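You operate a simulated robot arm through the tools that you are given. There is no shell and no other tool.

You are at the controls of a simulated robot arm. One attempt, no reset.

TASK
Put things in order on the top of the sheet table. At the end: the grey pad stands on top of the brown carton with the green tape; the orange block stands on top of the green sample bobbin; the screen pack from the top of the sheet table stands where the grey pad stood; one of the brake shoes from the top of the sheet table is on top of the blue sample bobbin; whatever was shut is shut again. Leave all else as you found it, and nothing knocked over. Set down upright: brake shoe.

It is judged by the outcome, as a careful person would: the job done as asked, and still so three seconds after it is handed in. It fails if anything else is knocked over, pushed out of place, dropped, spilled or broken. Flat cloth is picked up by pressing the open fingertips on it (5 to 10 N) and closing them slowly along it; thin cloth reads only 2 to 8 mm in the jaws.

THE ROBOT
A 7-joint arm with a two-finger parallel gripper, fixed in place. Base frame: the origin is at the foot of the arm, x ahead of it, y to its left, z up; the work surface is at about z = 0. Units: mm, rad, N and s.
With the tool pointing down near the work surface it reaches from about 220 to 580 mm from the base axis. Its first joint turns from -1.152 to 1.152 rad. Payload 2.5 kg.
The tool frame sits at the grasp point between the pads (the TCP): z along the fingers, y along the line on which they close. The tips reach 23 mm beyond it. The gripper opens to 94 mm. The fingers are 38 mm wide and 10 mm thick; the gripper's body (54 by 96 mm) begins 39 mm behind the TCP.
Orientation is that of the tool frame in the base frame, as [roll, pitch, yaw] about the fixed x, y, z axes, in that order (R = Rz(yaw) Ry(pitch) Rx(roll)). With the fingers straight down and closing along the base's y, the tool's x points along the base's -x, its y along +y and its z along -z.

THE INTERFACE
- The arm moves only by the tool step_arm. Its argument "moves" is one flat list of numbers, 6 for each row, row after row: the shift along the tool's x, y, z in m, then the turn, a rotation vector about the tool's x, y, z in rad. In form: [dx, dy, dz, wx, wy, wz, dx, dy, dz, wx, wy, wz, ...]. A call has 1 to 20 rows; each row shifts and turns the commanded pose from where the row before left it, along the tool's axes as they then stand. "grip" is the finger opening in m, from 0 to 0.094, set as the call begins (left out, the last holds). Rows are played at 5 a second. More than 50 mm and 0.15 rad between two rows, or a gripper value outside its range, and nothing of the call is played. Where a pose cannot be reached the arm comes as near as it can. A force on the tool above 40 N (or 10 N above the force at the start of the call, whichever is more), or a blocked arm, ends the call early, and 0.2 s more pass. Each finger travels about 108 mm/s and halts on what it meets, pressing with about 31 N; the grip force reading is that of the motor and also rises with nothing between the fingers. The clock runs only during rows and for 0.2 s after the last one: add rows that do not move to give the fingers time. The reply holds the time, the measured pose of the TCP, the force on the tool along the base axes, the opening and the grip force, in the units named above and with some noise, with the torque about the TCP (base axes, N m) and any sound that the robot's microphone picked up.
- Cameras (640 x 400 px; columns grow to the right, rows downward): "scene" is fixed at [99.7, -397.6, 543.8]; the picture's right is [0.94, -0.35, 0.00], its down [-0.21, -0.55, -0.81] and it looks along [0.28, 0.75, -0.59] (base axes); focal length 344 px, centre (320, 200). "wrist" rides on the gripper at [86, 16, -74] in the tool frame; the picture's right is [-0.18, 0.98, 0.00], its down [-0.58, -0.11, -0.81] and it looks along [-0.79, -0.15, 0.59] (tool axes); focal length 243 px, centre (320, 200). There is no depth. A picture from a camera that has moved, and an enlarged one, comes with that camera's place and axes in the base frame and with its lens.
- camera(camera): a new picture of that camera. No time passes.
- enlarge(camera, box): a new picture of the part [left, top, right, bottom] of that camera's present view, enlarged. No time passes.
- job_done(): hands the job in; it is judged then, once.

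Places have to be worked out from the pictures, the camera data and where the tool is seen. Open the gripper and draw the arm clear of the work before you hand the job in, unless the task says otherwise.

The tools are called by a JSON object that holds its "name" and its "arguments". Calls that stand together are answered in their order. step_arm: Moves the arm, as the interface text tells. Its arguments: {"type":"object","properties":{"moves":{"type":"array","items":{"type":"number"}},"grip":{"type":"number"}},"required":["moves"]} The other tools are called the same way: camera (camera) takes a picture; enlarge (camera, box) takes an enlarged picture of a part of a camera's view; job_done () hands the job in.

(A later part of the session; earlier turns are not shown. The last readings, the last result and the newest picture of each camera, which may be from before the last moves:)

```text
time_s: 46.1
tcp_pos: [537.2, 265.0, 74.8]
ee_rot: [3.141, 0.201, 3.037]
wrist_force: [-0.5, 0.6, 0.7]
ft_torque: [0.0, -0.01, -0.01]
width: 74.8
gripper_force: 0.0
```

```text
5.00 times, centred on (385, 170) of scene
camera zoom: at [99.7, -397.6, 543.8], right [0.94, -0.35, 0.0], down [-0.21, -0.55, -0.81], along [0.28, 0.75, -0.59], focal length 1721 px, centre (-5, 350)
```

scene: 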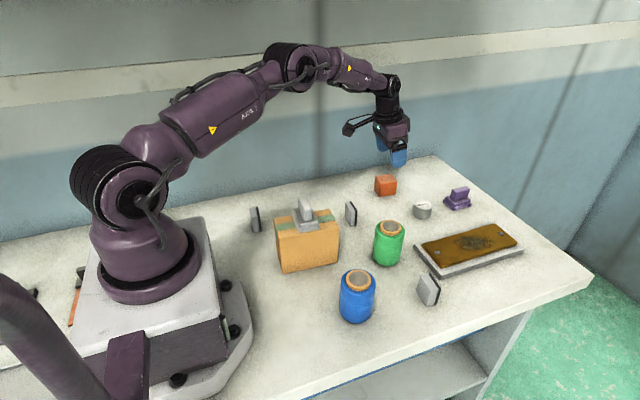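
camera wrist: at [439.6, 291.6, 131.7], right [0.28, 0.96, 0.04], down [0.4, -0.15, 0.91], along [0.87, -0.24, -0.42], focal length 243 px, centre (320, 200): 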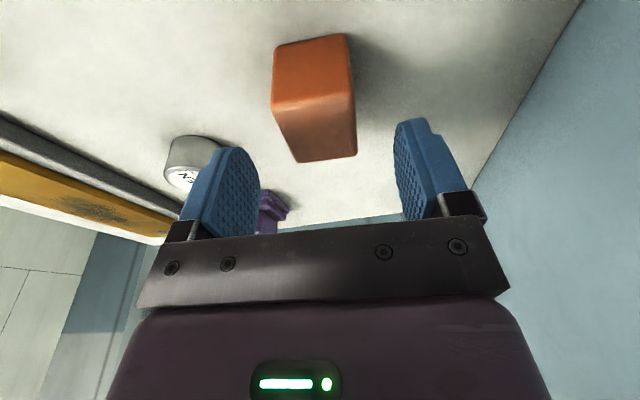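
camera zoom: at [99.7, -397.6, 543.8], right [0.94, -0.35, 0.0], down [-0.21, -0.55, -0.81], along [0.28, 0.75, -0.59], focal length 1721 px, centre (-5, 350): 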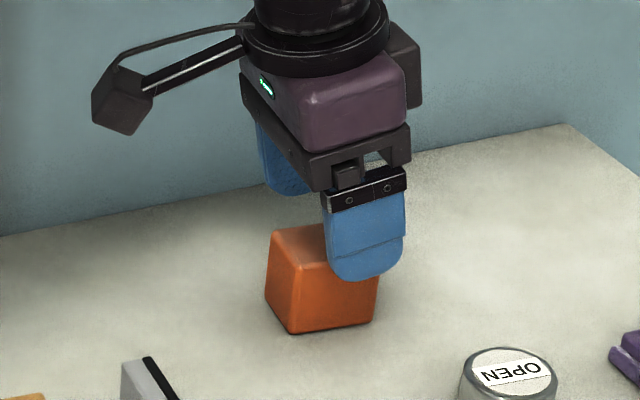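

Joint 1 unchanged and the fingers straddle the block. I descend to z = 37 and close in stages.

{"name": "step_arm", "arguments": {"moves": [0.0019, 0, 0.0125, 0, 0, 0, 0.0019, 0, 0.0125, 0, 0, 0, 0.0019, 0, 0.0125, 0, 0, 0, 0, 0, 0, 0, 0, 0]}}

{"name": "step_arm", "arguments": {"moves": [0, 0, 0, 0, 0, 0, 0, 0, 0, 0, 0, 0], "grip": 0.046}}

{"name": "step_arm", "arguments": {"moves": [0, 0, 0, 0, 0, 0, 0, 0, 0, 0, 0, 0, 0, 0, 0, 0, 0, 0], "grip": 0.027}}

{"name": "camera", "arguments": {"camera": "wrist"}}

{"name": "enlarge", "arguments": {"camera": "scene", "box": [350, 130, 420, 210]}}

```text
time_s: 47.1
tcp_pos: [539.6, 266.6, 36.0]
ee_rot: [3.142, 0.2, 3.035]
wrist_force: [0.0, 0.2, 0.0]
ft_torque: [-0.05, -0.03, -0.01]
width: 74.9
gripper_force: 0.0
```

```text
time_s: 47.7
tcp_pos: [540.2, 265.0, 36.0]
ee_rot: [3.142, 0.201, 3.035]
wrist_force: [0.8, -0.5, -0.5]
ft_torque: [-0.03, -0.02, 0.0]
width: 46.1
gripper_force: 0.1
```

```text
time_s: 48.5
tcp_pos: [540.1, 265.8, 37.4]
ee_rot: [3.141, 0.199, 3.038]
wrist_force: [0.0, 0.0, 1.4]
ft_torque: [-0.06, -0.02, -0.01]
width: 39.7
gripper_force: 30.8
```

```text
taken
camera wrist: at [441.9, 292.6, 93.4], right [0.28, 0.96, 0.04], down [0.4, -0.15, 0.91], along [0.87, -0.24, -0.42], focal length 243 px, centre (320, 200)
```

wrist: 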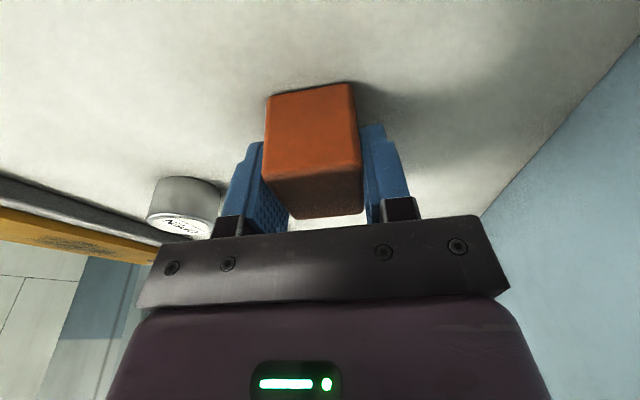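

```text
5.00 times, centred on (385, 170) of scene
camera zoom: at [99.7, -397.6, 543.8], right [0.94, -0.35, 0.0], down [-0.21, -0.55, -0.81], along [0.28, 0.75, -0.59], focal length 1721 px, centre (-5, 350)
```

zoom: 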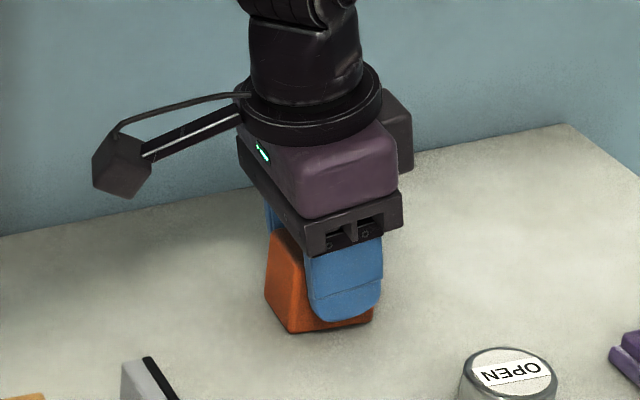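

Gripped at 39.7 mm, 31 N. I lift a little first and check that the arm follows.

{"name": "step_arm", "arguments": {"moves": [-0.002, 0, -0.0098, 0, 0, 0, -0.003, 0, -0.0147, 0, 0, 0, 0, 0, 0, 0, 0, 0]}}

{"name": "enlarge", "arguments": {"camera": "scene", "box": [60, 130, 200, 310]}}

```text
time_s: 49.3
tcp_pos: [538.6, 265.8, 61.4]
ee_rot: [-3.141, 0.198, 3.037]
wrist_force: [0.6, -0.4, -0.8]
ft_torque: [0.04, 0.04, 0.0]
width: 39.7
gripper_force: 30.8
```

```text
2.22 times, centred on (130, 220) of scene
camera zoom: at [99.7, -397.6, 543.8], right [0.94, -0.35, 0.0], down [-0.21, -0.55, -0.81], along [0.28, 0.75, -0.59], focal length 765 px, centre (742, 156)
```

zoom: 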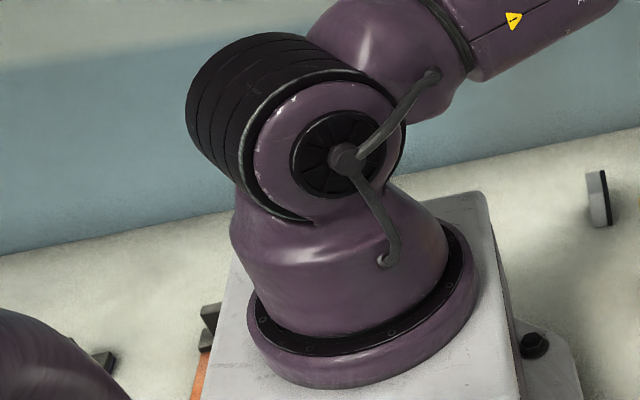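

The lift tracks properly. I raise the block higher and move to a viewing pose around (410, 140, 170) to measure the green bobbin with the wrist camera.

{"name": "step_arm", "arguments": {"moves": [-0.006, 0, -0.0294, 0, 0, 0, -0.006, 0, -0.0294, 0, 0, 0, -0.006, 0, -0.0294, 0, 0, 0, 0.0218, -0.0278, -0.0083, 0, 0, 0, 0.0218, -0.0278, -0.0083, 0, 0, 0, 0.0218, -0.0278, -0.0083, 0, 0, 0, 0.0218, -0.0278, -0.0083, 0, 0, 0, 0.0218, -0.0276, -0.0084, 0, 0, 0, 0, 0, 0, 0, 0, 0]}}

{"name": "camera", "arguments": {"camera": "wrist"}}

{"name": "camera", "arguments": {"camera": "scene"}}

```text
time_s: 51.3
tcp_pos: [409.1, 140.6, 169.6]
ee_rot: [3.142, 0.203, 3.037]
wrist_force: [0.7, -0.4, -0.8]
ft_torque: [0.01, -0.03, -0.01]
width: 39.5
gripper_force: 31.2
```

```text
taken
camera wrist: at [312.1, 166.9, 226.1], right [0.28, 0.96, 0.04], down [0.4, -0.15, 0.91], along [0.87, -0.24, -0.42], focal length 243 px, centre (320, 200)
```

wrist: 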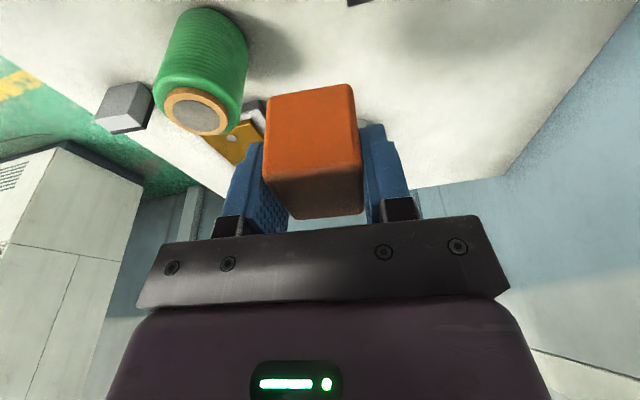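

```text
taken
```

scene: 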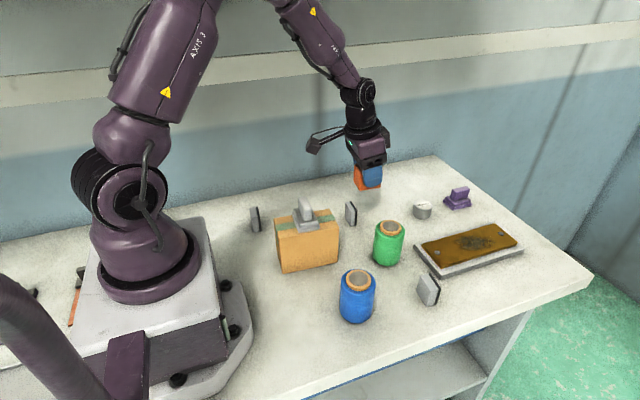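

{"name": "enlarge", "arguments": {"camera": "wrist", "box": [140, 0, 270, 145]}}

{"name": "enlarge", "arguments": {"camera": "scene", "box": [360, 210, 420, 275]}}

```text
2.76 times, centred on (205, 72) of wrist
camera zoom: at [312.1, 166.9, 226.1], right [0.28, 0.96, 0.04], down [0.4, -0.15, 0.91], along [0.87, -0.24, -0.42], focal length 669 px, centre (637, 552)
```

zoom: 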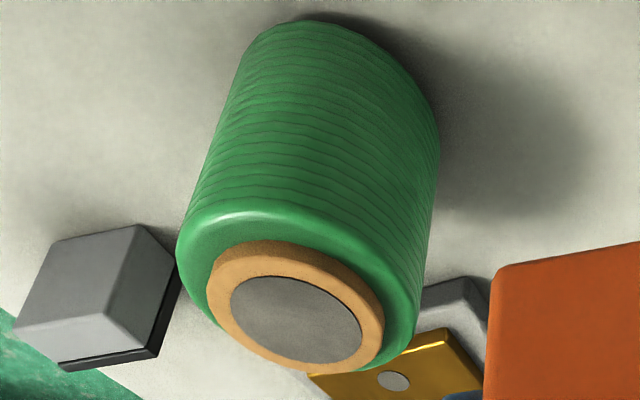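

```text
6.15 times, centred on (390, 242) of scene
camera zoom: at [99.7, -397.7, 543.8], right [0.94, -0.35, 0.0], down [-0.21, -0.55, -0.81], along [0.28, 0.75, -0.59], focal length 2118 px, centre (-111, -62)
```

zoom: 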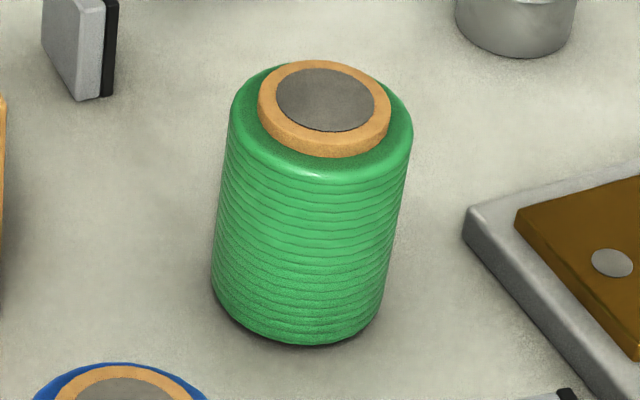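

Combining both views suggests the bobbin is centred near (422, 47) with its top at about z = 90. I pass over it at height and view it from the other side to triangulate precisely.

{"name": "step_arm", "arguments": {"moves": [-0.0031, -0.0298, 0.0006, 0, 0, 0, -0.0031, -0.0298, 0.0006, 0, 0, 0, -0.0031, -0.0298, 0.0006, 0, 0, 0, -0.0031, -0.0298, 0.0006, 0, 0, 0, -0.0031, -0.0298, 0.0006, 0, 0, 0, -0.0031, -0.0298, 0.0006, 0, 0, 0, 0, 0, 0, 0, 0, 0]}}

{"name": "camera", "arguments": {"camera": "wrist"}}

{"name": "enlarge", "arguments": {"camera": "wrist", "box": [390, 0, 540, 140]}}

```text
time_s: 52.9
tcp_pos: [413.4, -39.0, 171.3]
ee_rot: [3.142, 0.202, 3.037]
wrist_force: [0.6, 0.3, -2.3]
ft_torque: [0.01, -0.04, 0.01]
width: 39.3
gripper_force: 30.6
```

```text
taken
camera wrist: at [314.2, -13.2, 227.6], right [0.28, 0.96, 0.04], down [0.4, -0.15, 0.91], along [0.87, -0.24, -0.42], focal length 243 px, centre (320, 200)
```

wrist: 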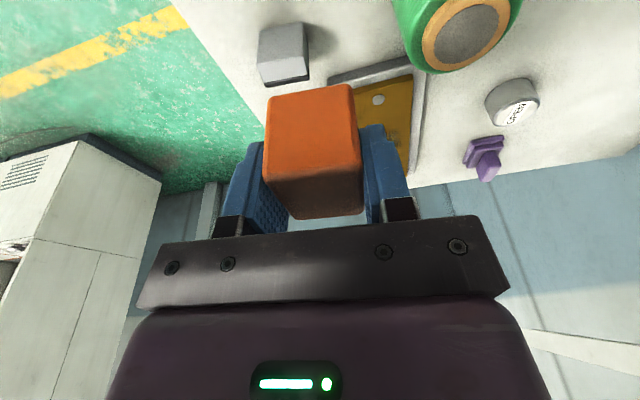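

```text
2.86 times, centred on (465, 70) of wrist
camera zoom: at [314.2, -13.2, 227.6], right [0.28, 0.96, 0.04], down [0.4, -0.15, 0.91], along [0.87, -0.24, -0.42], focal length 693 px, centre (-94, 571)
```

zoom: 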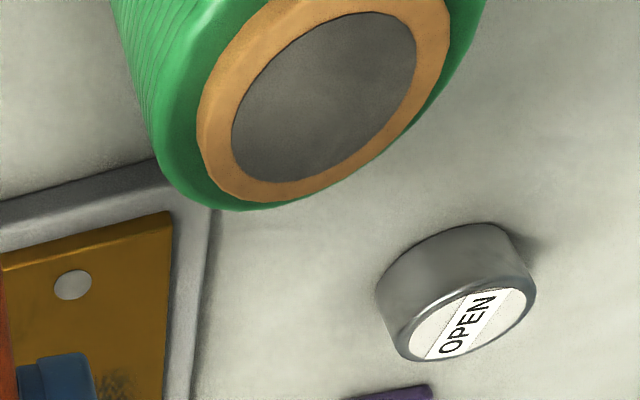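

Both sides agree: cap centre about (420.5, 46), top at about z = 90. I return over it and descend to a few millimetres above the cap.

{"name": "step_arm", "arguments": {"moves": [0.0012, 0.0285, -0.0002, 0, 0, 0, 0.0012, 0.0285, -0.0002, 0, 0, 0, 0.0011, 0.0285, -0.0003, 0, 0, 0, 0.0022, 0, 0.0108, 0, 0, 0, 0.0022, 0, 0.0108, 0, 0, 0, 0.0022, 0, 0.0108, 0, 0, 0, 0, 0, 0, 0, 0, 0]}}

{"name": "enlarge", "arguments": {"camera": "scene", "box": [350, 170, 430, 275]}}

{"name": "camera", "arguments": {"camera": "wrist"}}

```text
time_s: 54.5
tcp_pos: [415.2, 45.1, 138.8]
ee_rot: [-3.141, 0.2, 3.037]
wrist_force: [0.3, 0.0, -0.5]
ft_torque: [0.05, 0.01, 0.02]
width: 39.5
gripper_force: 30.7
```

```text
3.81 times, centred on (390, 222) of scene
camera zoom: at [99.7, -397.6, 543.8], right [0.94, -0.35, 0.0], down [-0.21, -0.55, -0.81], along [0.28, 0.75, -0.59], focal length 1311 px, centre (53, 114)
```

zoom: 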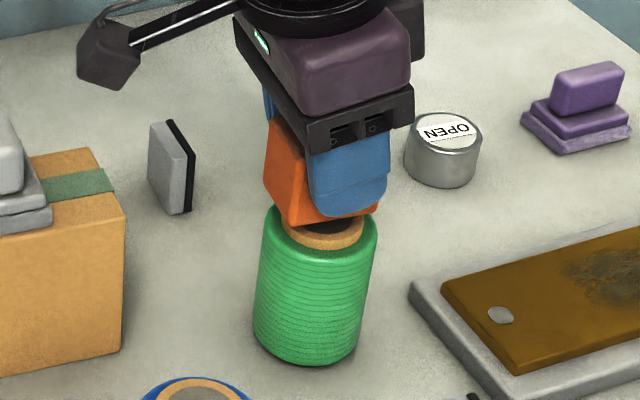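

```text
taken
camera wrist: at [317.5, 72.5, 194.8], right [0.28, 0.96, 0.04], down [0.4, -0.15, 0.91], along [0.87, -0.24, -0.42], focal length 243 px, centre (320, 200)
```

wrist: 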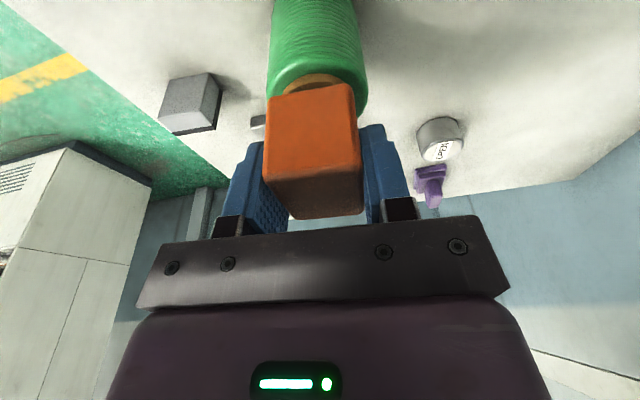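

The block is over the ring; I nudge 3 mm outward and lower to just above the expected contact height.

{"name": "step_arm", "arguments": {"moves": [-0.0021, 0.0003, 0.0026, 0, 0, 0, 0.0004, 0.0002, 0.003, 0, 0, 0, 0.0004, 0, 0.0029, 0, 0, 0, 0, 0, 0, 0, 0, 0]}}

{"name": "enlarge", "arguments": {"camera": "scene", "box": [365, 195, 415, 250]}}

{"name": "enlarge", "arguments": {"camera": "wrist", "box": [240, 0, 400, 130]}}

```text
time_s: 55.5
tcp_pos: [418.6, 44.8, 130.5]
ee_rot: [-3.141, 0.201, 3.037]
wrist_force: [0.6, 0.0, -1.8]
ft_torque: [0.01, -0.04, -0.03]
width: 39.5
gripper_force: 31.2
```

```text
7.27 times, centred on (390, 222) of scene
camera zoom: at [99.7, -397.6, 543.8], right [0.94, -0.35, 0.0], down [-0.21, -0.55, -0.81], along [0.28, 0.75, -0.59], focal length 2504 px, centre (-189, 36)
```

zoom: 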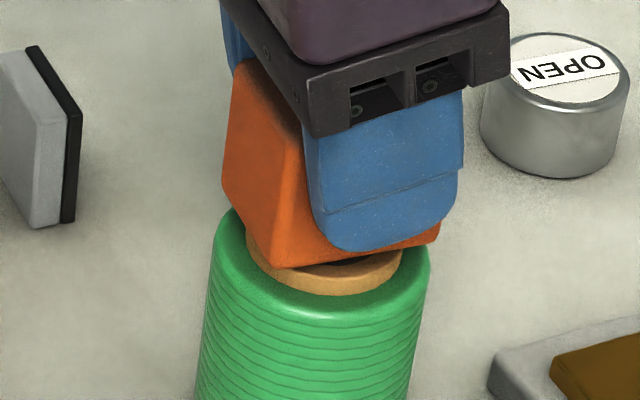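

```text
3.08 times, centred on (320, 65) of wrist
camera zoom: at [321.5, 72.4, 186.8], right [0.28, 0.96, 0.04], down [0.4, -0.15, 0.91], along [0.87, -0.24, -0.42], focal length 746 px, centre (320, 615)
```

zoom: 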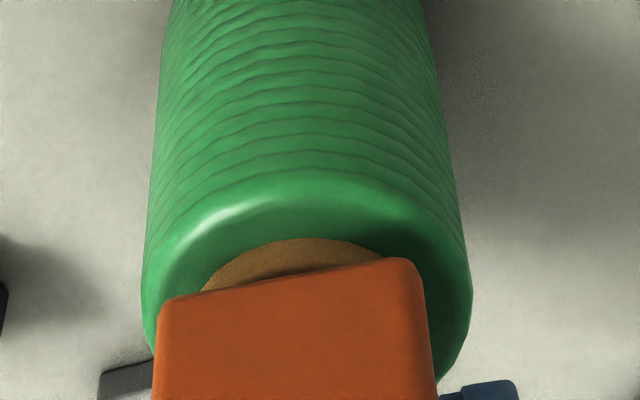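

The block is centred over the core within about 2 mm. I lower in 1 mm steps to contact.

{"name": "step_arm", "arguments": {"moves": [0.0012, 0, 0.0008, 0, 0, 0, 0.0002, 0, 0.001, 0, 0, 0, 0, 0, 0, 0, 0, 0]}}

{"name": "step_arm", "arguments": {"moves": [0.0002, 0, 0.001, 0, 0, 0, 0, 0, 0, 0, 0, 0]}}

{"name": "step_arm", "arguments": {"moves": [0.0002, 0, 0.001, 0, 0, 0, 0, 0, 0, 0, 0, 0]}}

```text
time_s: 56.3
tcp_pos: [419.1, 46.0, 128.1]
ee_rot: [-3.14, 0.2, 3.039]
wrist_force: [-0.5, -0.4, -1.4]
ft_torque: [0.01, -0.01, 0.02]
width: 39.7
gripper_force: 31.1
```

```text
time_s: 56.9
tcp_pos: [418.2, 44.5, 126.6]
ee_rot: [3.141, 0.2, 3.037]
wrist_force: [0.0, 0.0, -1.3]
ft_torque: [-0.03, 0.0, 0.03]
width: 39.7
gripper_force: 31.2
```

```text
time_s: 57.5
tcp_pos: [418.4, 47.5, 127.6]
ee_rot: [-3.141, 0.2, 3.037]
wrist_force: [-3.4, -0.6, 12.4]
ft_torque: [-0.08, 0.25, -0.03]
width: 39.8
gripper_force: 30.9
```

Contact at 12 N, so the core top is at z ≈ 90. I release in stages.

{"name": "step_arm", "arguments": {"moves": [0, 0, 0, 0, 0, 0, 0, 0, 0, 0, 0, 0], "grip": 0.043}}

{"name": "step_arm", "arguments": {"moves": [0, 0, 0, 0, 0, 0, 0, 0, 0, 0, 0, 0], "grip": 0.07}}

{"name": "enlarge", "arguments": {"camera": "scene", "box": [355, 190, 425, 275]}}

{"name": "camera", "arguments": {"camera": "wrist"}}

```text
time_s: 58.1
tcp_pos: [419.1, 45.8, 125.8]
ee_rot: [3.141, 0.203, 3.036]
wrist_force: [0.1, 0.3, 0.3]
ft_torque: [-0.01, 0.02, -0.03]
width: 43.1
gripper_force: 0.1
```

```text
time_s: 58.7
tcp_pos: [418.0, 46.1, 125.5]
ee_rot: [-3.14, 0.202, 3.037]
wrist_force: [0.6, -0.6, -0.3]
ft_torque: [-0.02, 0.01, 0.0]
width: 69.8
gripper_force: 0.0
```

```text
4.71 times, centred on (390, 232) of scene
camera zoom: at [99.7, -397.6, 543.8], right [0.94, -0.35, 0.0], down [-0.21, -0.55, -0.81], along [0.28, 0.75, -0.59], focal length 1620 px, centre (-9, 47)
```

zoom: 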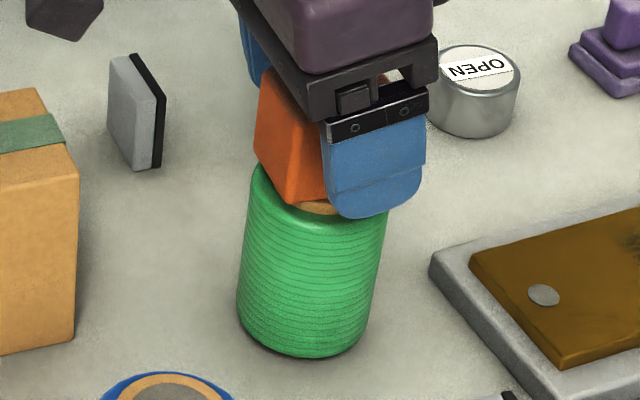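

```text
taken
camera wrist: at [320.4, 72.8, 182.7], right [0.28, 0.96, 0.04], down [0.4, -0.15, 0.91], along [0.87, -0.24, -0.42], focal length 243 px, centre (320, 200)
```

wrist: 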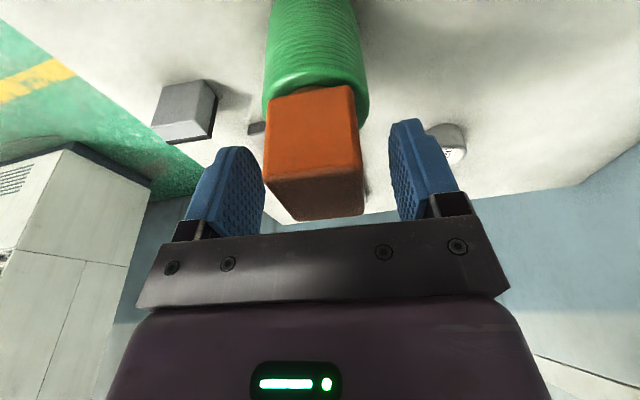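

The orange block is standing free on the bobbin. I lift straight up clear, then straighten the tool and move to view the brake shoe near (437, −88) and the blue bobbin.

{"name": "step_arm", "arguments": {"moves": [-0.001, 0, -0.0049, 0, 0, 0, -0.004, 0, -0.0196, 0, 0, 0, -0.0059, 0, -0.0294, 0, 0, 0, -0.0059, 0, -0.0294, 0, 0, 0, 0, 0, 0, 0, 0, 0]}}

{"name": "step_arm", "arguments": {"moves": [0.0099, -0.0283, 0.0051, 0, 0, 0, 0.0099, -0.0283, 0.0051, 0, 0, 0, 0.0099, -0.0283, 0.0051, 0, 0, 0, 0.0099, -0.0283, 0.0051, 0, 0, 0, 0.0099, -0.0281, 0.0051, 0, 0, 0, 0, 0, 0, 0, 0.1, 0, 0, 0, 0, 0, 0.1, 0, 0, 0, 0, 0, 0, 0]}}

{"name": "camera", "arguments": {"camera": "wrist"}}

{"name": "camera", "arguments": {"camera": "scene"}}

```text
time_s: 59.9
tcp_pos: [417.5, 45.3, 210.0]
ee_rot: [-3.141, 0.201, 3.036]
wrist_force: [0.2, -0.3, 0.1]
ft_torque: [-0.01, -0.01, 0.03]
width: 70.0
gripper_force: 0.0
```

```text
time_s: 61.7
tcp_pos: [360.6, -90.8, 175.7]
ee_rot: [-3.141, -0.001, 3.037]
wrist_force: [-0.9, 0.2, -1.0]
ft_torque: [0.02, -0.04, -0.01]
width: 69.8
gripper_force: 0.1
```

```text
taken
camera wrist: at [275.6, -65.0, 251.1], right [0.29, 0.96, 0.0], down [0.57, -0.17, 0.81], along [0.77, -0.23, -0.59], focal length 243 px, centre (320, 200)
```

wrist: 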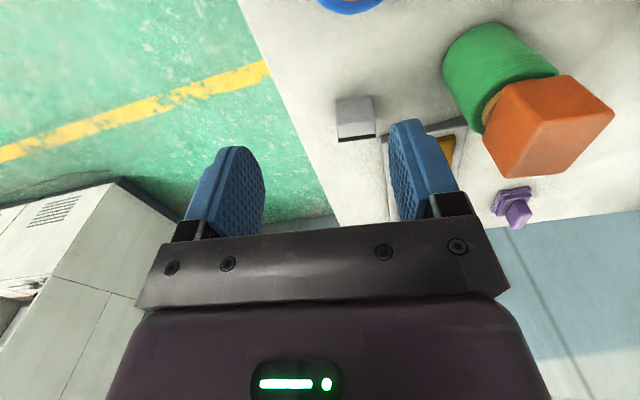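

```text
taken
```

scene: 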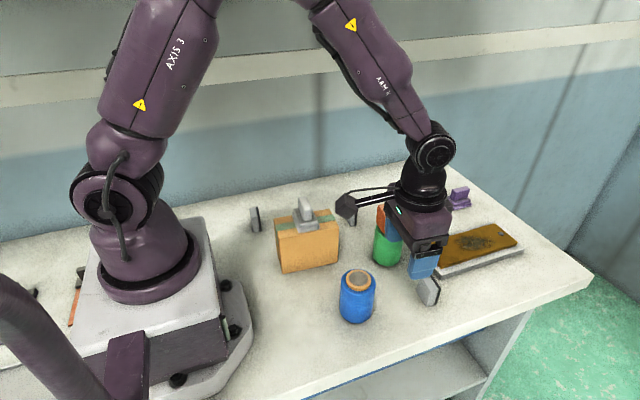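

{"name": "enlarge", "arguments": {"camera": "wrist", "box": [310, 60, 410, 170]}}

{"name": "enlarge", "arguments": {"camera": "scene", "box": [400, 255, 460, 320]}}

{"name": "enlarge", "arguments": {"camera": "scene", "box": [325, 255, 390, 335]}}

```text
3.64 times, centred on (360, 115) of wrist
camera zoom: at [275.6, -65.0, 251.1], right [0.29, 0.96, 0.0], down [0.57, -0.17, 0.81], along [0.77, -0.23, -0.59], focal length 882 px, centre (174, 509)
```

zoom: 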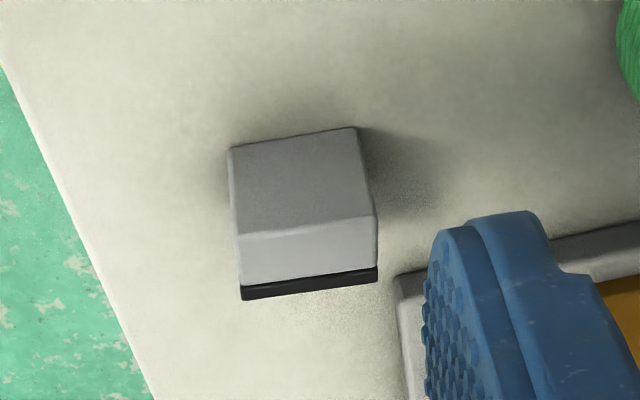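

```text
6.15 times, centred on (430, 288) of scene
camera zoom: at [99.7, -397.6, 543.8], right [0.94, -0.35, 0.0], down [-0.21, -0.55, -0.81], along [0.28, 0.75, -0.59], focal length 2118 px, centre (-357, -338)
```

zoom: 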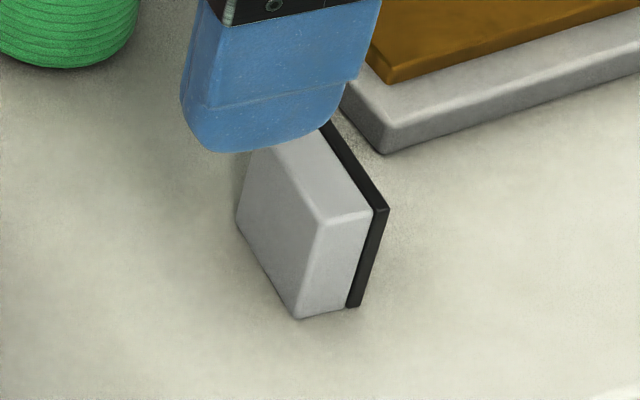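

```text
5.00 times, centred on (358, 295) of scene
camera zoom: at [99.7, -397.6, 543.8], right [0.94, -0.35, 0.0], down [-0.21, -0.55, -0.81], along [0.28, 0.75, -0.59], focal length 1721 px, centre (132, -275)
```

zoom: 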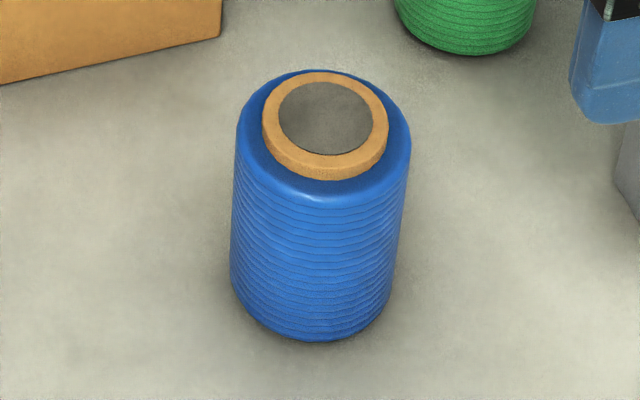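

Shoe C stands upright: about 39 wide, 22 thick, 43.5 tall, centred near (442, −74), and is already aligned with the tool. I move over it at z = 80 with the tool straight down.

{"name": "step_arm", "arguments": {"moves": [-0.0198, 0.0063, 0.0239, 0, 0, 0, -0.0198, 0.0063, 0.0239, 0, 0, 0, -0.0198, 0.0063, 0.0239, 0, 0, 0, -0.0198, 0.0063, 0.0239, 0, 0, 0, 0, 0, 0, 0, 0, 0]}}

{"name": "camera", "arguments": {"camera": "wrist"}}

{"name": "enlarge", "arguments": {"camera": "wrist", "box": [250, 0, 400, 110]}}

{"name": "enlarge", "arguments": {"camera": "scene", "box": [380, 210, 480, 320]}}

```text
time_s: 62.9
tcp_pos: [442.3, -72.9, 81.2]
ee_rot: [-3.14, 0.0, 3.039]
wrist_force: [0.2, 0.5, -0.2]
ft_torque: [-0.05, -0.02, -0.03]
width: 69.9
gripper_force: 0.0
```

```text
taken
camera wrist: at [357.4, -47.3, 155.5], right [0.29, 0.96, 0.0], down [0.57, -0.17, 0.81], along [0.77, -0.23, -0.59], focal length 243 px, centre (320, 200)
```

wrist: 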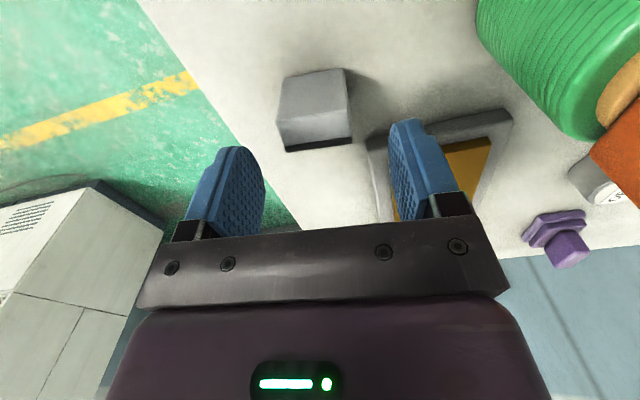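

```text
3.64 times, centred on (325, 55) of wrist
camera zoom: at [357.4, -47.3, 155.5], right [0.29, 0.96, 0.0], down [0.57, -0.17, 0.81], along [0.77, -0.23, -0.59], focal length 882 px, centre (302, 727)
```

zoom: 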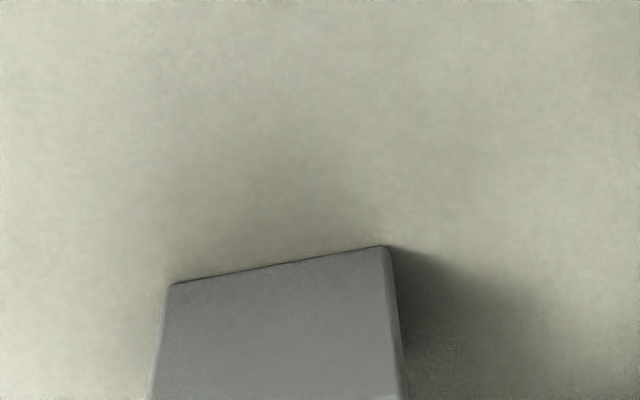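

```text
3.64 times, centred on (430, 265) of scene
camera zoom: at [99.7, -397.6, 543.8], right [0.94, -0.35, 0.0], down [-0.21, -0.55, -0.81], along [0.28, 0.75, -0.59], focal length 1252 px, centre (-80, -36)
```

zoom: 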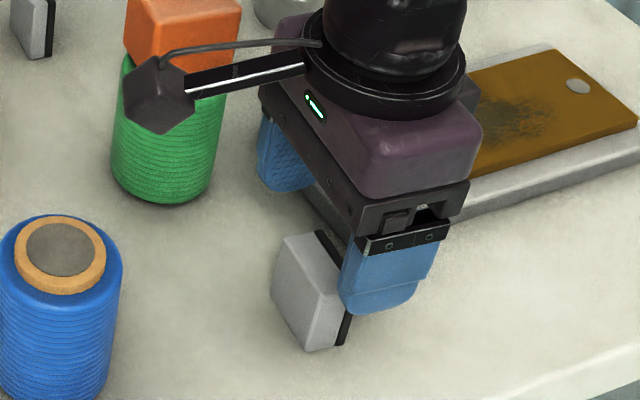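

The shoe's centre is at about (440.5, −74.6). I correct 2 mm and descend to z = 37, then close in stages.

{"name": "step_arm", "arguments": {"moves": [0.0005, -0.0006, 0.0147, 0, 0, 0, 0.0005, -0.0006, 0.0147, 0, 0, 0, 0.0005, -0.0006, 0.0147, 0, 0, 0, 0, 0, 0, 0, 0, 0]}}

{"name": "camera", "arguments": {"camera": "wrist"}}

{"name": "enlarge", "arguments": {"camera": "scene", "box": [390, 230, 480, 320]}}

```text
time_s: 63.9
tcp_pos: [441.9, -74.0, 36.1]
ee_rot: [3.141, -0.001, 3.037]
wrist_force: [-0.3, -0.3, -0.4]
ft_torque: [0.02, 0.01, 0.0]
width: 70.0
gripper_force: 0.1
```

```text
taken
camera wrist: at [356.5, -48.7, 111.5], right [0.29, 0.96, 0.0], down [0.57, -0.17, 0.81], along [0.77, -0.23, -0.59], focal length 243 px, centre (320, 200)
```

wrist: 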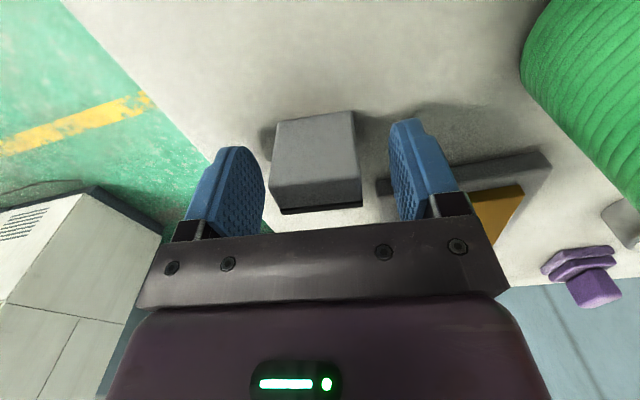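

```text
4.44 times, centred on (435, 275) of scene
camera zoom: at [99.7, -397.6, 543.8], right [0.94, -0.35, 0.0], down [-0.21, -0.55, -0.81], along [0.28, 0.75, -0.59], focal length 1530 px, centre (-191, -133)
```

zoom: 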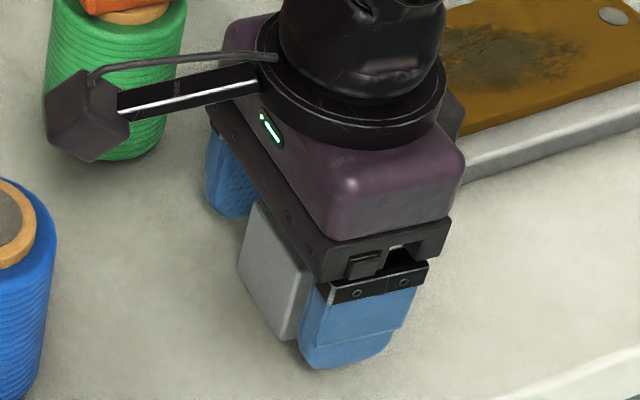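

{"name": "step_arm", "arguments": {"moves": [0, 0, 0, 0, 0, 0, 0, 0, 0, 0, 0, 0], "grip": 0.045}}

{"name": "step_arm", "arguments": {"moves": [0, 0, 0, 0, 0, 0, 0, 0, 0, 0, 0, 0, 0, 0, 0, 0, 0, 0], "grip": 0.026}}

{"name": "camera", "arguments": {"camera": "wrist"}}

```text
time_s: 64.5
tcp_pos: [441.4, -73.7, 35.8]
ee_rot: [-3.139, 0.001, 3.035]
wrist_force: [0.0, 0.1, -0.8]
ft_torque: [-0.01, -0.03, 0.02]
width: 45.1
gripper_force: 0.0
```

```text
time_s: 65.3
tcp_pos: [442.1, -73.9, 36.9]
ee_rot: [-3.142, 0.001, 3.036]
wrist_force: [-0.3, -1.0, 0.8]
ft_torque: [0.0, 0.02, 0.06]
width: 39.4
gripper_force: 31.2
```

```text
taken
camera wrist: at [356.4, -48.8, 111.7], right [0.29, 0.96, 0.0], down [0.57, -0.17, 0.81], along [0.77, -0.23, -0.59], focal length 243 px, centre (320, 200)
```

wrist: 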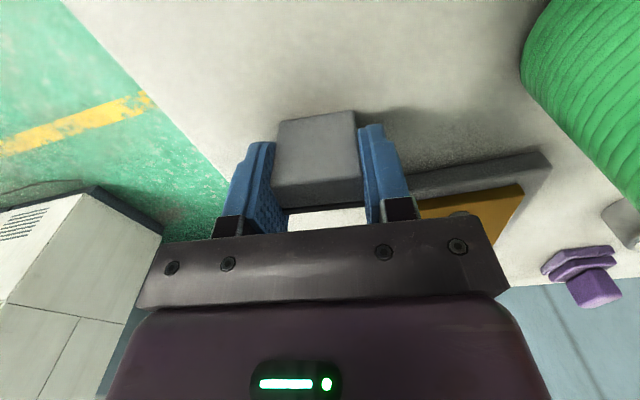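

Gripped at 39.4 mm, 31 N. I lift the shoe straight up, then carry it to a pose from which the wrist camera sees the blue bobbin.

{"name": "step_arm", "arguments": {"moves": [0, 0, -0.01, 0, 0, 0, 0, 0, -0.03, 0, 0, 0, 0, 0, -0.035, 0, 0, 0, 0, 0, -0.035, 0, 0, 0, 0, 0, -0.034, 0, 0, 0, 0, 0, 0, 0, 0, 0]}}

{"name": "step_arm", "arguments": {"moves": [0.0313, -0.0125, 0, 0, 0, 0, 0.0313, -0.0125, 0, 0, 0, 0, 0.0313, -0.0125, 0, 0, 0, 0, 0.0313, -0.0125, 0, 0, 0, 0, 0.0313, -0.0127, 0, 0, 0, 0, 0, 0, 0, 0, 0, 0]}}

{"name": "camera", "arguments": {"camera": "wrist"}}

{"name": "camera", "arguments": {"camera": "scene"}}

```text
time_s: 66.7
tcp_pos: [442.4, -74.2, 180.4]
ee_rot: [3.141, 0.001, 3.036]
wrist_force: [-0.5, 0.9, -1.1]
ft_torque: [0.01, -0.04, 0.0]
width: 39.3
gripper_force: 31.1
```

```text
time_s: 68.1
tcp_pos: [277.0, -120.0, 180.0]
ee_rot: [-3.142, 0.002, 3.037]
wrist_force: [0.3, 0.2, -1.0]
ft_torque: [-0.01, 0.02, -0.03]
width: 39.3
gripper_force: 30.7
```

```text
taken
camera wrist: at [193.0, -94.4, 255.8], right [0.29, 0.96, 0.0], down [0.57, -0.17, 0.81], along [0.77, -0.23, -0.59], focal length 243 px, centre (320, 200)
```

wrist: 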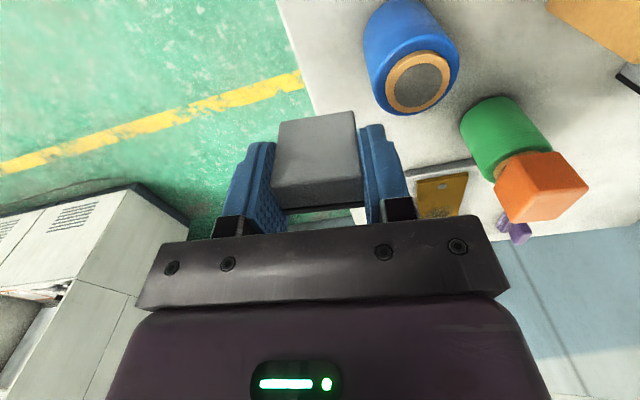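

```text
taken
```

scene: 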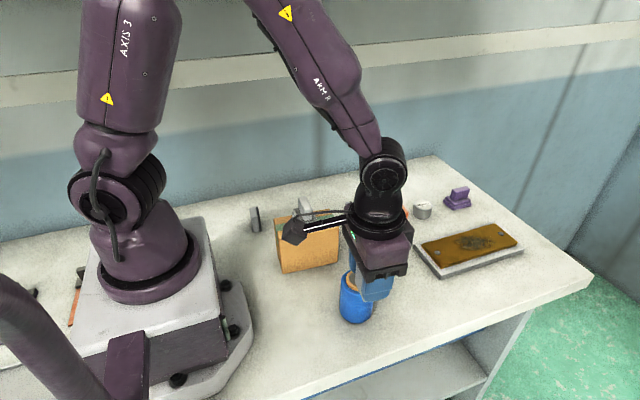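

{"name": "enlarge", "arguments": {"camera": "wrist", "box": [350, 0, 470, 120]}}

{"name": "enlarge", "arguments": {"camera": "wrist", "box": [230, 90, 420, 230]}}

```text
3.33 times, centred on (410, 60) of wrist
camera zoom: at [193.0, -94.4, 255.8], right [0.29, 0.96, 0.0], down [0.57, -0.17, 0.81], along [0.77, -0.23, -0.59], focal length 809 px, centre (20, 667)
```

zoom: 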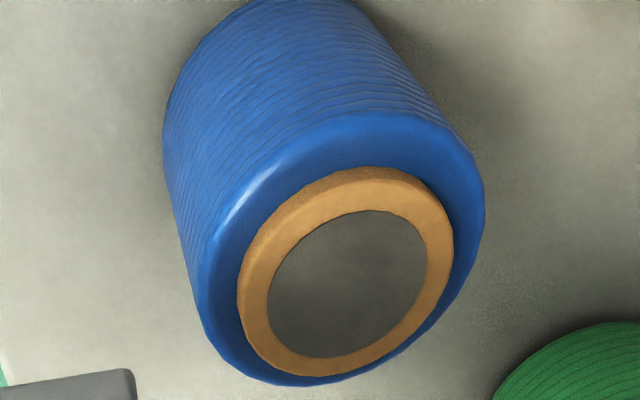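

```text
2.86 times, centred on (325, 160) of wrist
camera zoom: at [193.0, -94.4, 255.8], right [0.29, 0.96, 0.0], down [0.57, -0.17, 0.81], along [0.77, -0.23, -0.59], focal length 693 px, centre (306, 314)
```

zoom: 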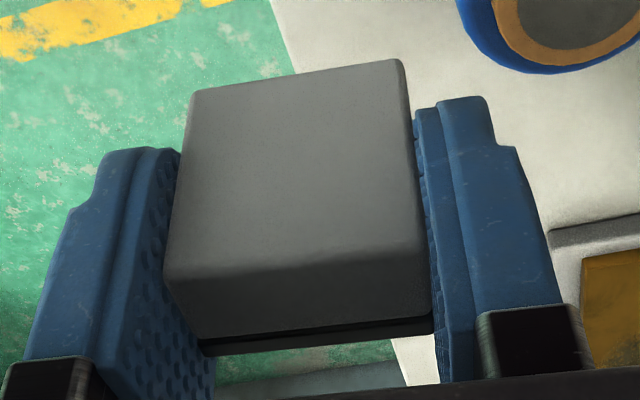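

View 1 puts the blue cap at about (299, −54) if its top is z = 90. I pass over to the other side for a second view.

{"name": "step_arm", "arguments": {"moves": [-0.0017, 0.0283, 0, 0, 0, 0, -0.0017, 0.0283, 0, 0, 0, 0, -0.0017, 0.0283, 0, 0, 0, 0, -0.0017, 0.0283, 0, 0, 0, 0, -0.0017, 0.0283, 0, 0, 0, 0, 0, 0, 0, 0, 0, 0]}}

{"name": "camera", "arguments": {"camera": "wrist"}}

{"name": "enlarge", "arguments": {"camera": "wrist", "box": [160, 20, 300, 150]}}

```text
time_s: 69.5
tcp_pos: [300.9, 19.8, 178.9]
ee_rot: [-3.141, 0.001, 3.037]
wrist_force: [0.6, -1.2, -1.4]
ft_torque: [0.03, 0.0, -0.02]
width: 39.3
gripper_force: 31.3
```

```text
taken
camera wrist: at [215.8, 45.5, 254.6], right [0.29, 0.96, 0.0], down [0.57, -0.17, 0.81], along [0.77, -0.23, -0.59], focal length 243 px, centre (320, 200)
```

wrist: 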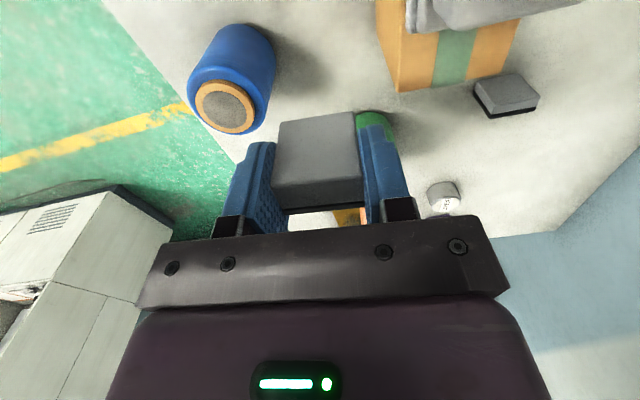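

```text
3.08 times, centred on (230, 85) of wrist
camera zoom: at [215.8, 45.5, 254.6], right [0.29, 0.96, 0.0], down [0.57, -0.17, 0.81], along [0.77, -0.23, -0.59], focal length 746 px, centre (597, 554)
```

zoom: 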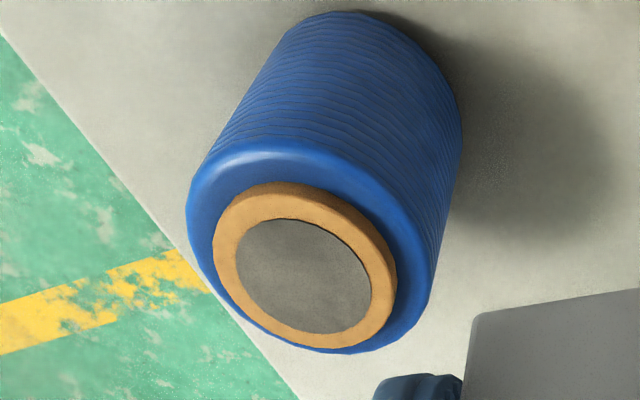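

Both views agree: blue cap centre (300, −54), top z ≈ 90. I move the shoe over it and descend to about 12 mm above the cap.

{"name": "step_arm", "arguments": {"moves": [-0.0016, -0.0245, 0, 0, 0, 0, -0.0016, -0.0245, 0, 0, 0, 0, -0.0016, -0.0245, 0, 0, 0, 0, 0, 0, 0.0135, 0, 0, 0, 0, 0, 0.0135, 0, 0, 0, 0, 0, 0.0135, 0, 0, 0, 0, 0, 0, 0, 0, 0]}}

{"name": "camera", "arguments": {"camera": "wrist"}}

{"name": "enlarge", "arguments": {"camera": "wrist", "box": [240, 0, 400, 130]}}

{"name": "enlarge", "arguments": {"camera": "scene", "box": [320, 220, 400, 335]}}

```text
time_s: 71.1
tcp_pos: [297.3, -55.3, 139.9]
ee_rot: [-3.141, -0.001, 3.038]
wrist_force: [0.5, 0.2, -0.2]
ft_torque: [0.01, 0.01, -0.01]
width: 39.6
gripper_force: 31.1
```

```text
taken
camera wrist: at [211.8, -29.9, 214.7], right [0.29, 0.96, 0.0], down [0.57, -0.17, 0.81], along [0.77, -0.23, -0.59], focal length 243 px, centre (320, 200)
```

wrist: 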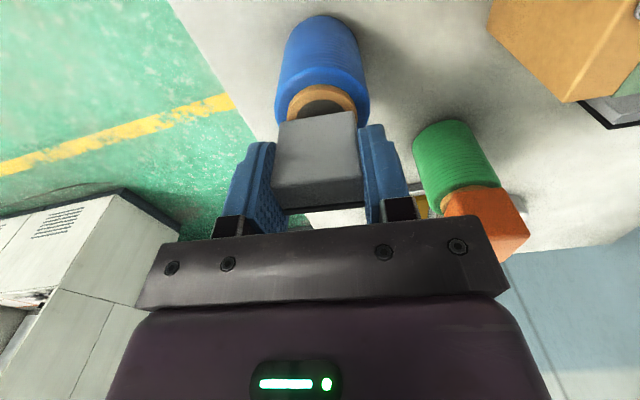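

```text
3.08 times, centred on (320, 65) of wrist
camera zoom: at [211.8, -29.9, 214.7], right [0.29, 0.96, 0.0], down [0.57, -0.17, 0.81], along [0.77, -0.23, -0.59], focal length 746 px, centre (320, 615)
```

zoom: 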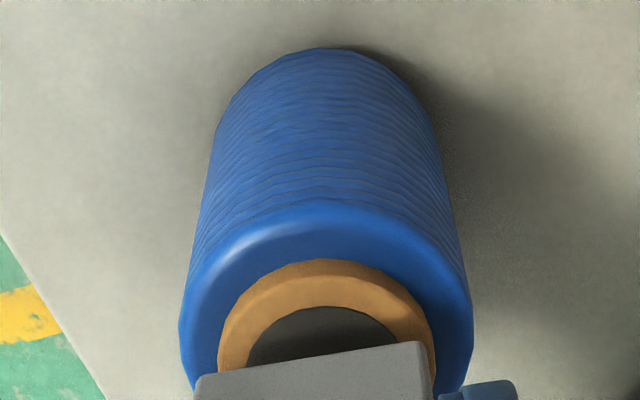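

```text
3.48 times, centred on (360, 278) of scene
camera zoom: at [99.7, -397.6, 543.8], right [0.94, -0.35, 0.0], down [-0.21, -0.55, -0.81], along [0.28, 0.75, -0.59], focal length 1197 px, centre (181, -70)
```

zoom: 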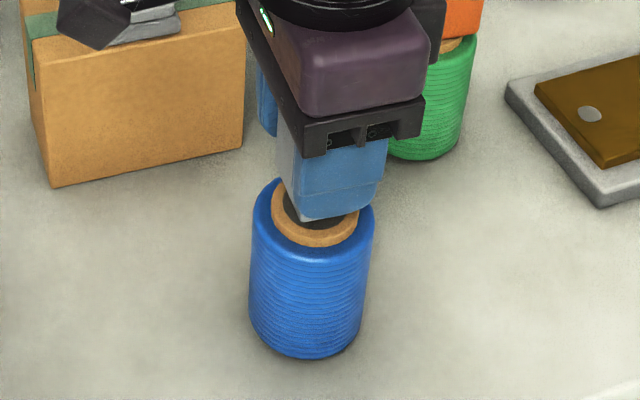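

The shoe is within 2 mm of the cap centre. I correct that and lower to just above contact.

{"name": "step_arm", "arguments": {"moves": [-0.0008, 0.0005, 0.0035, 0, 0, 0, -0.0008, 0.0005, 0.0035, 0, 0, 0, 0, 0, 0.0025, 0, 0, 0, 0, 0, 0, 0, 0, 0]}}

{"name": "enlarge", "arguments": {"camera": "scene", "box": [330, 240, 390, 310]}}

{"name": "enlarge", "arguments": {"camera": "wrist", "box": [240, 0, 400, 130]}}

```text
time_s: 72.1
tcp_pos: [297.9, -53.5, 129.9]
ee_rot: [3.142, 0.001, 3.038]
wrist_force: [-1.1, -0.5, -1.0]
ft_torque: [0.0, 0.01, 0.0]
width: 39.5
gripper_force: 31.0
```

```text
5.71 times, centred on (360, 275) of scene
camera zoom: at [99.7, -397.6, 543.8], right [0.94, -0.35, 0.0], down [-0.21, -0.55, -0.81], along [0.28, 0.75, -0.59], focal length 1967 px, centre (91, -229)
```

zoom: 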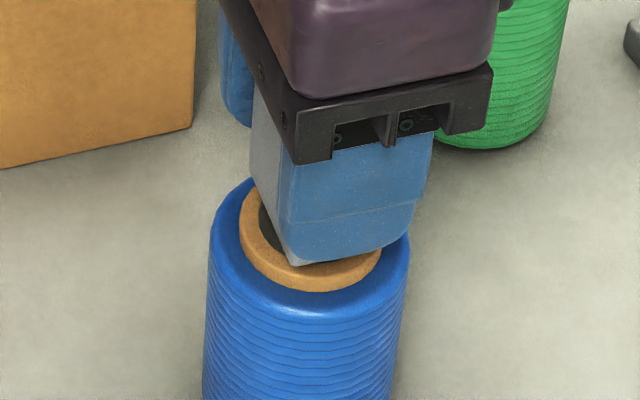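

```text
3.08 times, centred on (320, 65) of wrist
camera zoom: at [213.9, -28.5, 205.6], right [0.29, 0.96, 0.0], down [0.57, -0.17, 0.81], along [0.77, -0.23, -0.59], focal length 746 px, centre (320, 615)
```

zoom: 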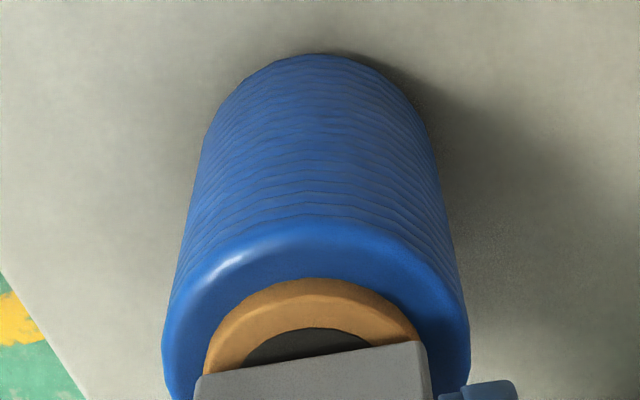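

{"name": "step_arm", "arguments": {"moves": [0, 0, 0.001, 0, 0, 0, 0, 0, 0.001, 0, 0, 0, 0, 0, 0, 0, 0, 0]}}

{"name": "step_arm", "arguments": {"moves": [0, 0, 0.001, 0, 0, 0, 0, 0, 0, 0, 0, 0]}}

{"name": "step_arm", "arguments": {"moves": [0, 0, 0.0007, 0, 0, 0, 0, 0, 0, 0, 0, 0]}}

```text
time_s: 72.9
tcp_pos: [299.0, -53.5, 128.5]
ee_rot: [3.141, 0.001, 3.037]
wrist_force: [0.8, -0.5, -1.1]
ft_torque: [0.03, 0.01, 0.03]
width: 39.7
gripper_force: 30.9
```

```text
time_s: 73.5
tcp_pos: [300.6, -53.6, 126.5]
ee_rot: [-3.141, 0.0, 3.038]
wrist_force: [0.4, 0.0, 0.4]
ft_torque: [-0.01, 0.0, -0.02]
width: 39.2
gripper_force: 31.1
```

```text
time_s: 74.1
tcp_pos: [300.6, -53.7, 126.5]
ee_rot: [-3.141, -0.001, 3.038]
wrist_force: [0.2, 0.4, -0.1]
ft_torque: [-0.02, 0.01, 0.0]
width: 39.5
gripper_force: 31.3
```

Still no contact; I continue down in sub-millimetre steps.

{"name": "step_arm", "arguments": {"moves": [0, 0, 0.0007, 0, 0, 0, 0, 0, 0, 0, 0, 0]}}

{"name": "step_arm", "arguments": {"moves": [0, 0, 0.0007, 0, 0, 0, 0, 0, 0, 0, 0, 0]}}

{"name": "enlarge", "arguments": {"camera": "scene", "box": [335, 255, 385, 300]}}

```text
time_s: 74.7
tcp_pos: [300.4, -54.6, 126.6]
ee_rot: [3.141, 0.001, 3.033]
wrist_force: [-2.7, -1.8, 9.2]
ft_torque: [-0.16, 0.12, -0.01]
width: 39.4
gripper_force: 30.9
```

```text
time_s: 75.3
tcp_pos: [300.3, -53.7, 127.3]
ee_rot: [3.142, 0.002, 3.035]
wrist_force: [-3.0, -1.9, 27.0]
ft_torque: [-0.04, 0.2, 0.03]
width: 39.5
gripper_force: 30.9
```

```text
8.89 times, centred on (360, 278) of scene
camera zoom: at [99.6, -397.6, 543.8], right [0.94, -0.35, 0.0], down [-0.21, -0.55, -0.81], along [0.28, 0.75, -0.59], focal length 3060 px, centre (-36, -489)
```

zoom: 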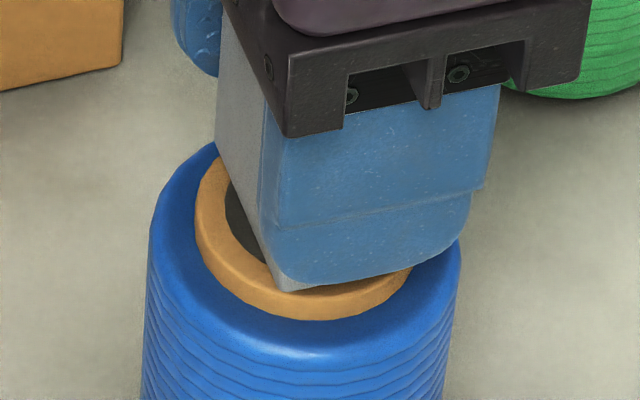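

Contact at 27 N with the shoe well inside the ring. I ease up 0.7 mm and release in stages.

{"name": "step_arm", "arguments": {"moves": [0, 0, -0.0007, 0, 0, 0, 0, 0, 0, 0, 0, 0]}}

{"name": "step_arm", "arguments": {"moves": [0, 0, 0, 0, 0, 0, 0, 0, 0, 0, 0, 0], "grip": 0.043}}

{"name": "step_arm", "arguments": {"moves": [0, 0, 0, 0, 0, 0, 0, 0, 0, 0, 0, 0], "grip": 0.07}}

{"name": "camera", "arguments": {"camera": "wrist"}}

{"name": "enlarge", "arguments": {"camera": "scene", "box": [325, 230, 395, 310]}}

```text
time_s: 75.9
tcp_pos: [300.2, -53.3, 125.6]
ee_rot: [-3.141, 0.003, 3.037]
wrist_force: [-0.8, 0.7, 19.1]
ft_torque: [0.06, 0.07, 0.02]
width: 39.5
gripper_force: 30.6
```

```text
time_s: 76.5
tcp_pos: [299.4, -54.9, 125.4]
ee_rot: [-3.141, 0.0, 3.038]
wrist_force: [0.5, -0.2, 0.0]
ft_torque: [-0.02, 0.01, 0.01]
width: 43.0
gripper_force: 0.2
```

```text
time_s: 77.1
tcp_pos: [300.6, -53.5, 126.5]
ee_rot: [3.141, -0.001, 3.038]
wrist_force: [0.0, -0.3, -0.7]
ft_torque: [0.0, 0.0, -0.02]
width: 69.9
gripper_force: 0.0
```

```text
taken
camera wrist: at [215.1, -28.2, 201.3], right [0.29, 0.96, 0.0], down [0.57, -0.17, 0.81], along [0.77, -0.23, -0.59], focal length 243 px, centre (320, 200)
```

wrist: 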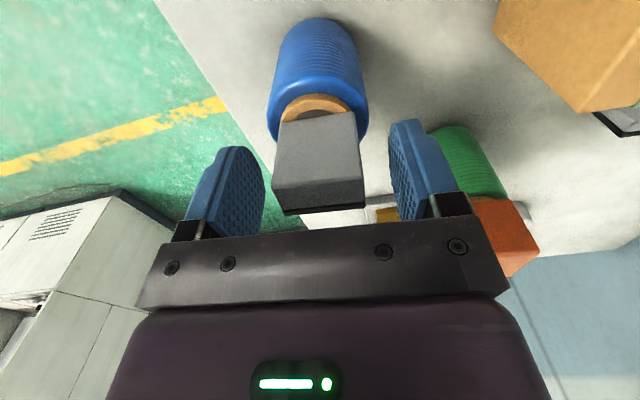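

```text
5.00 times, centred on (360, 270) of scene
camera zoom: at [99.7, -397.6, 543.8], right [0.94, -0.35, 0.0], down [-0.21, -0.55, -0.81], along [0.28, 0.75, -0.59], focal length 1721 px, centre (120, -150)
```

zoom: 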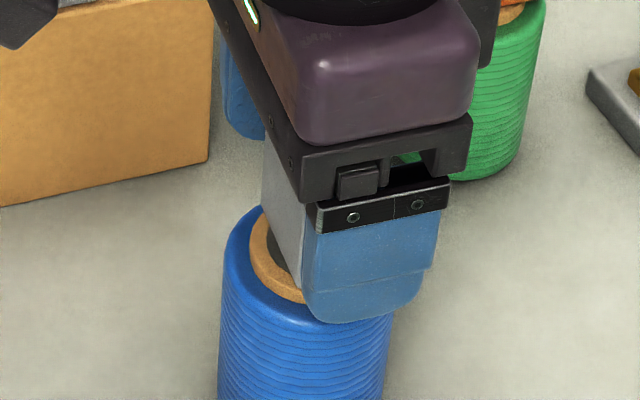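

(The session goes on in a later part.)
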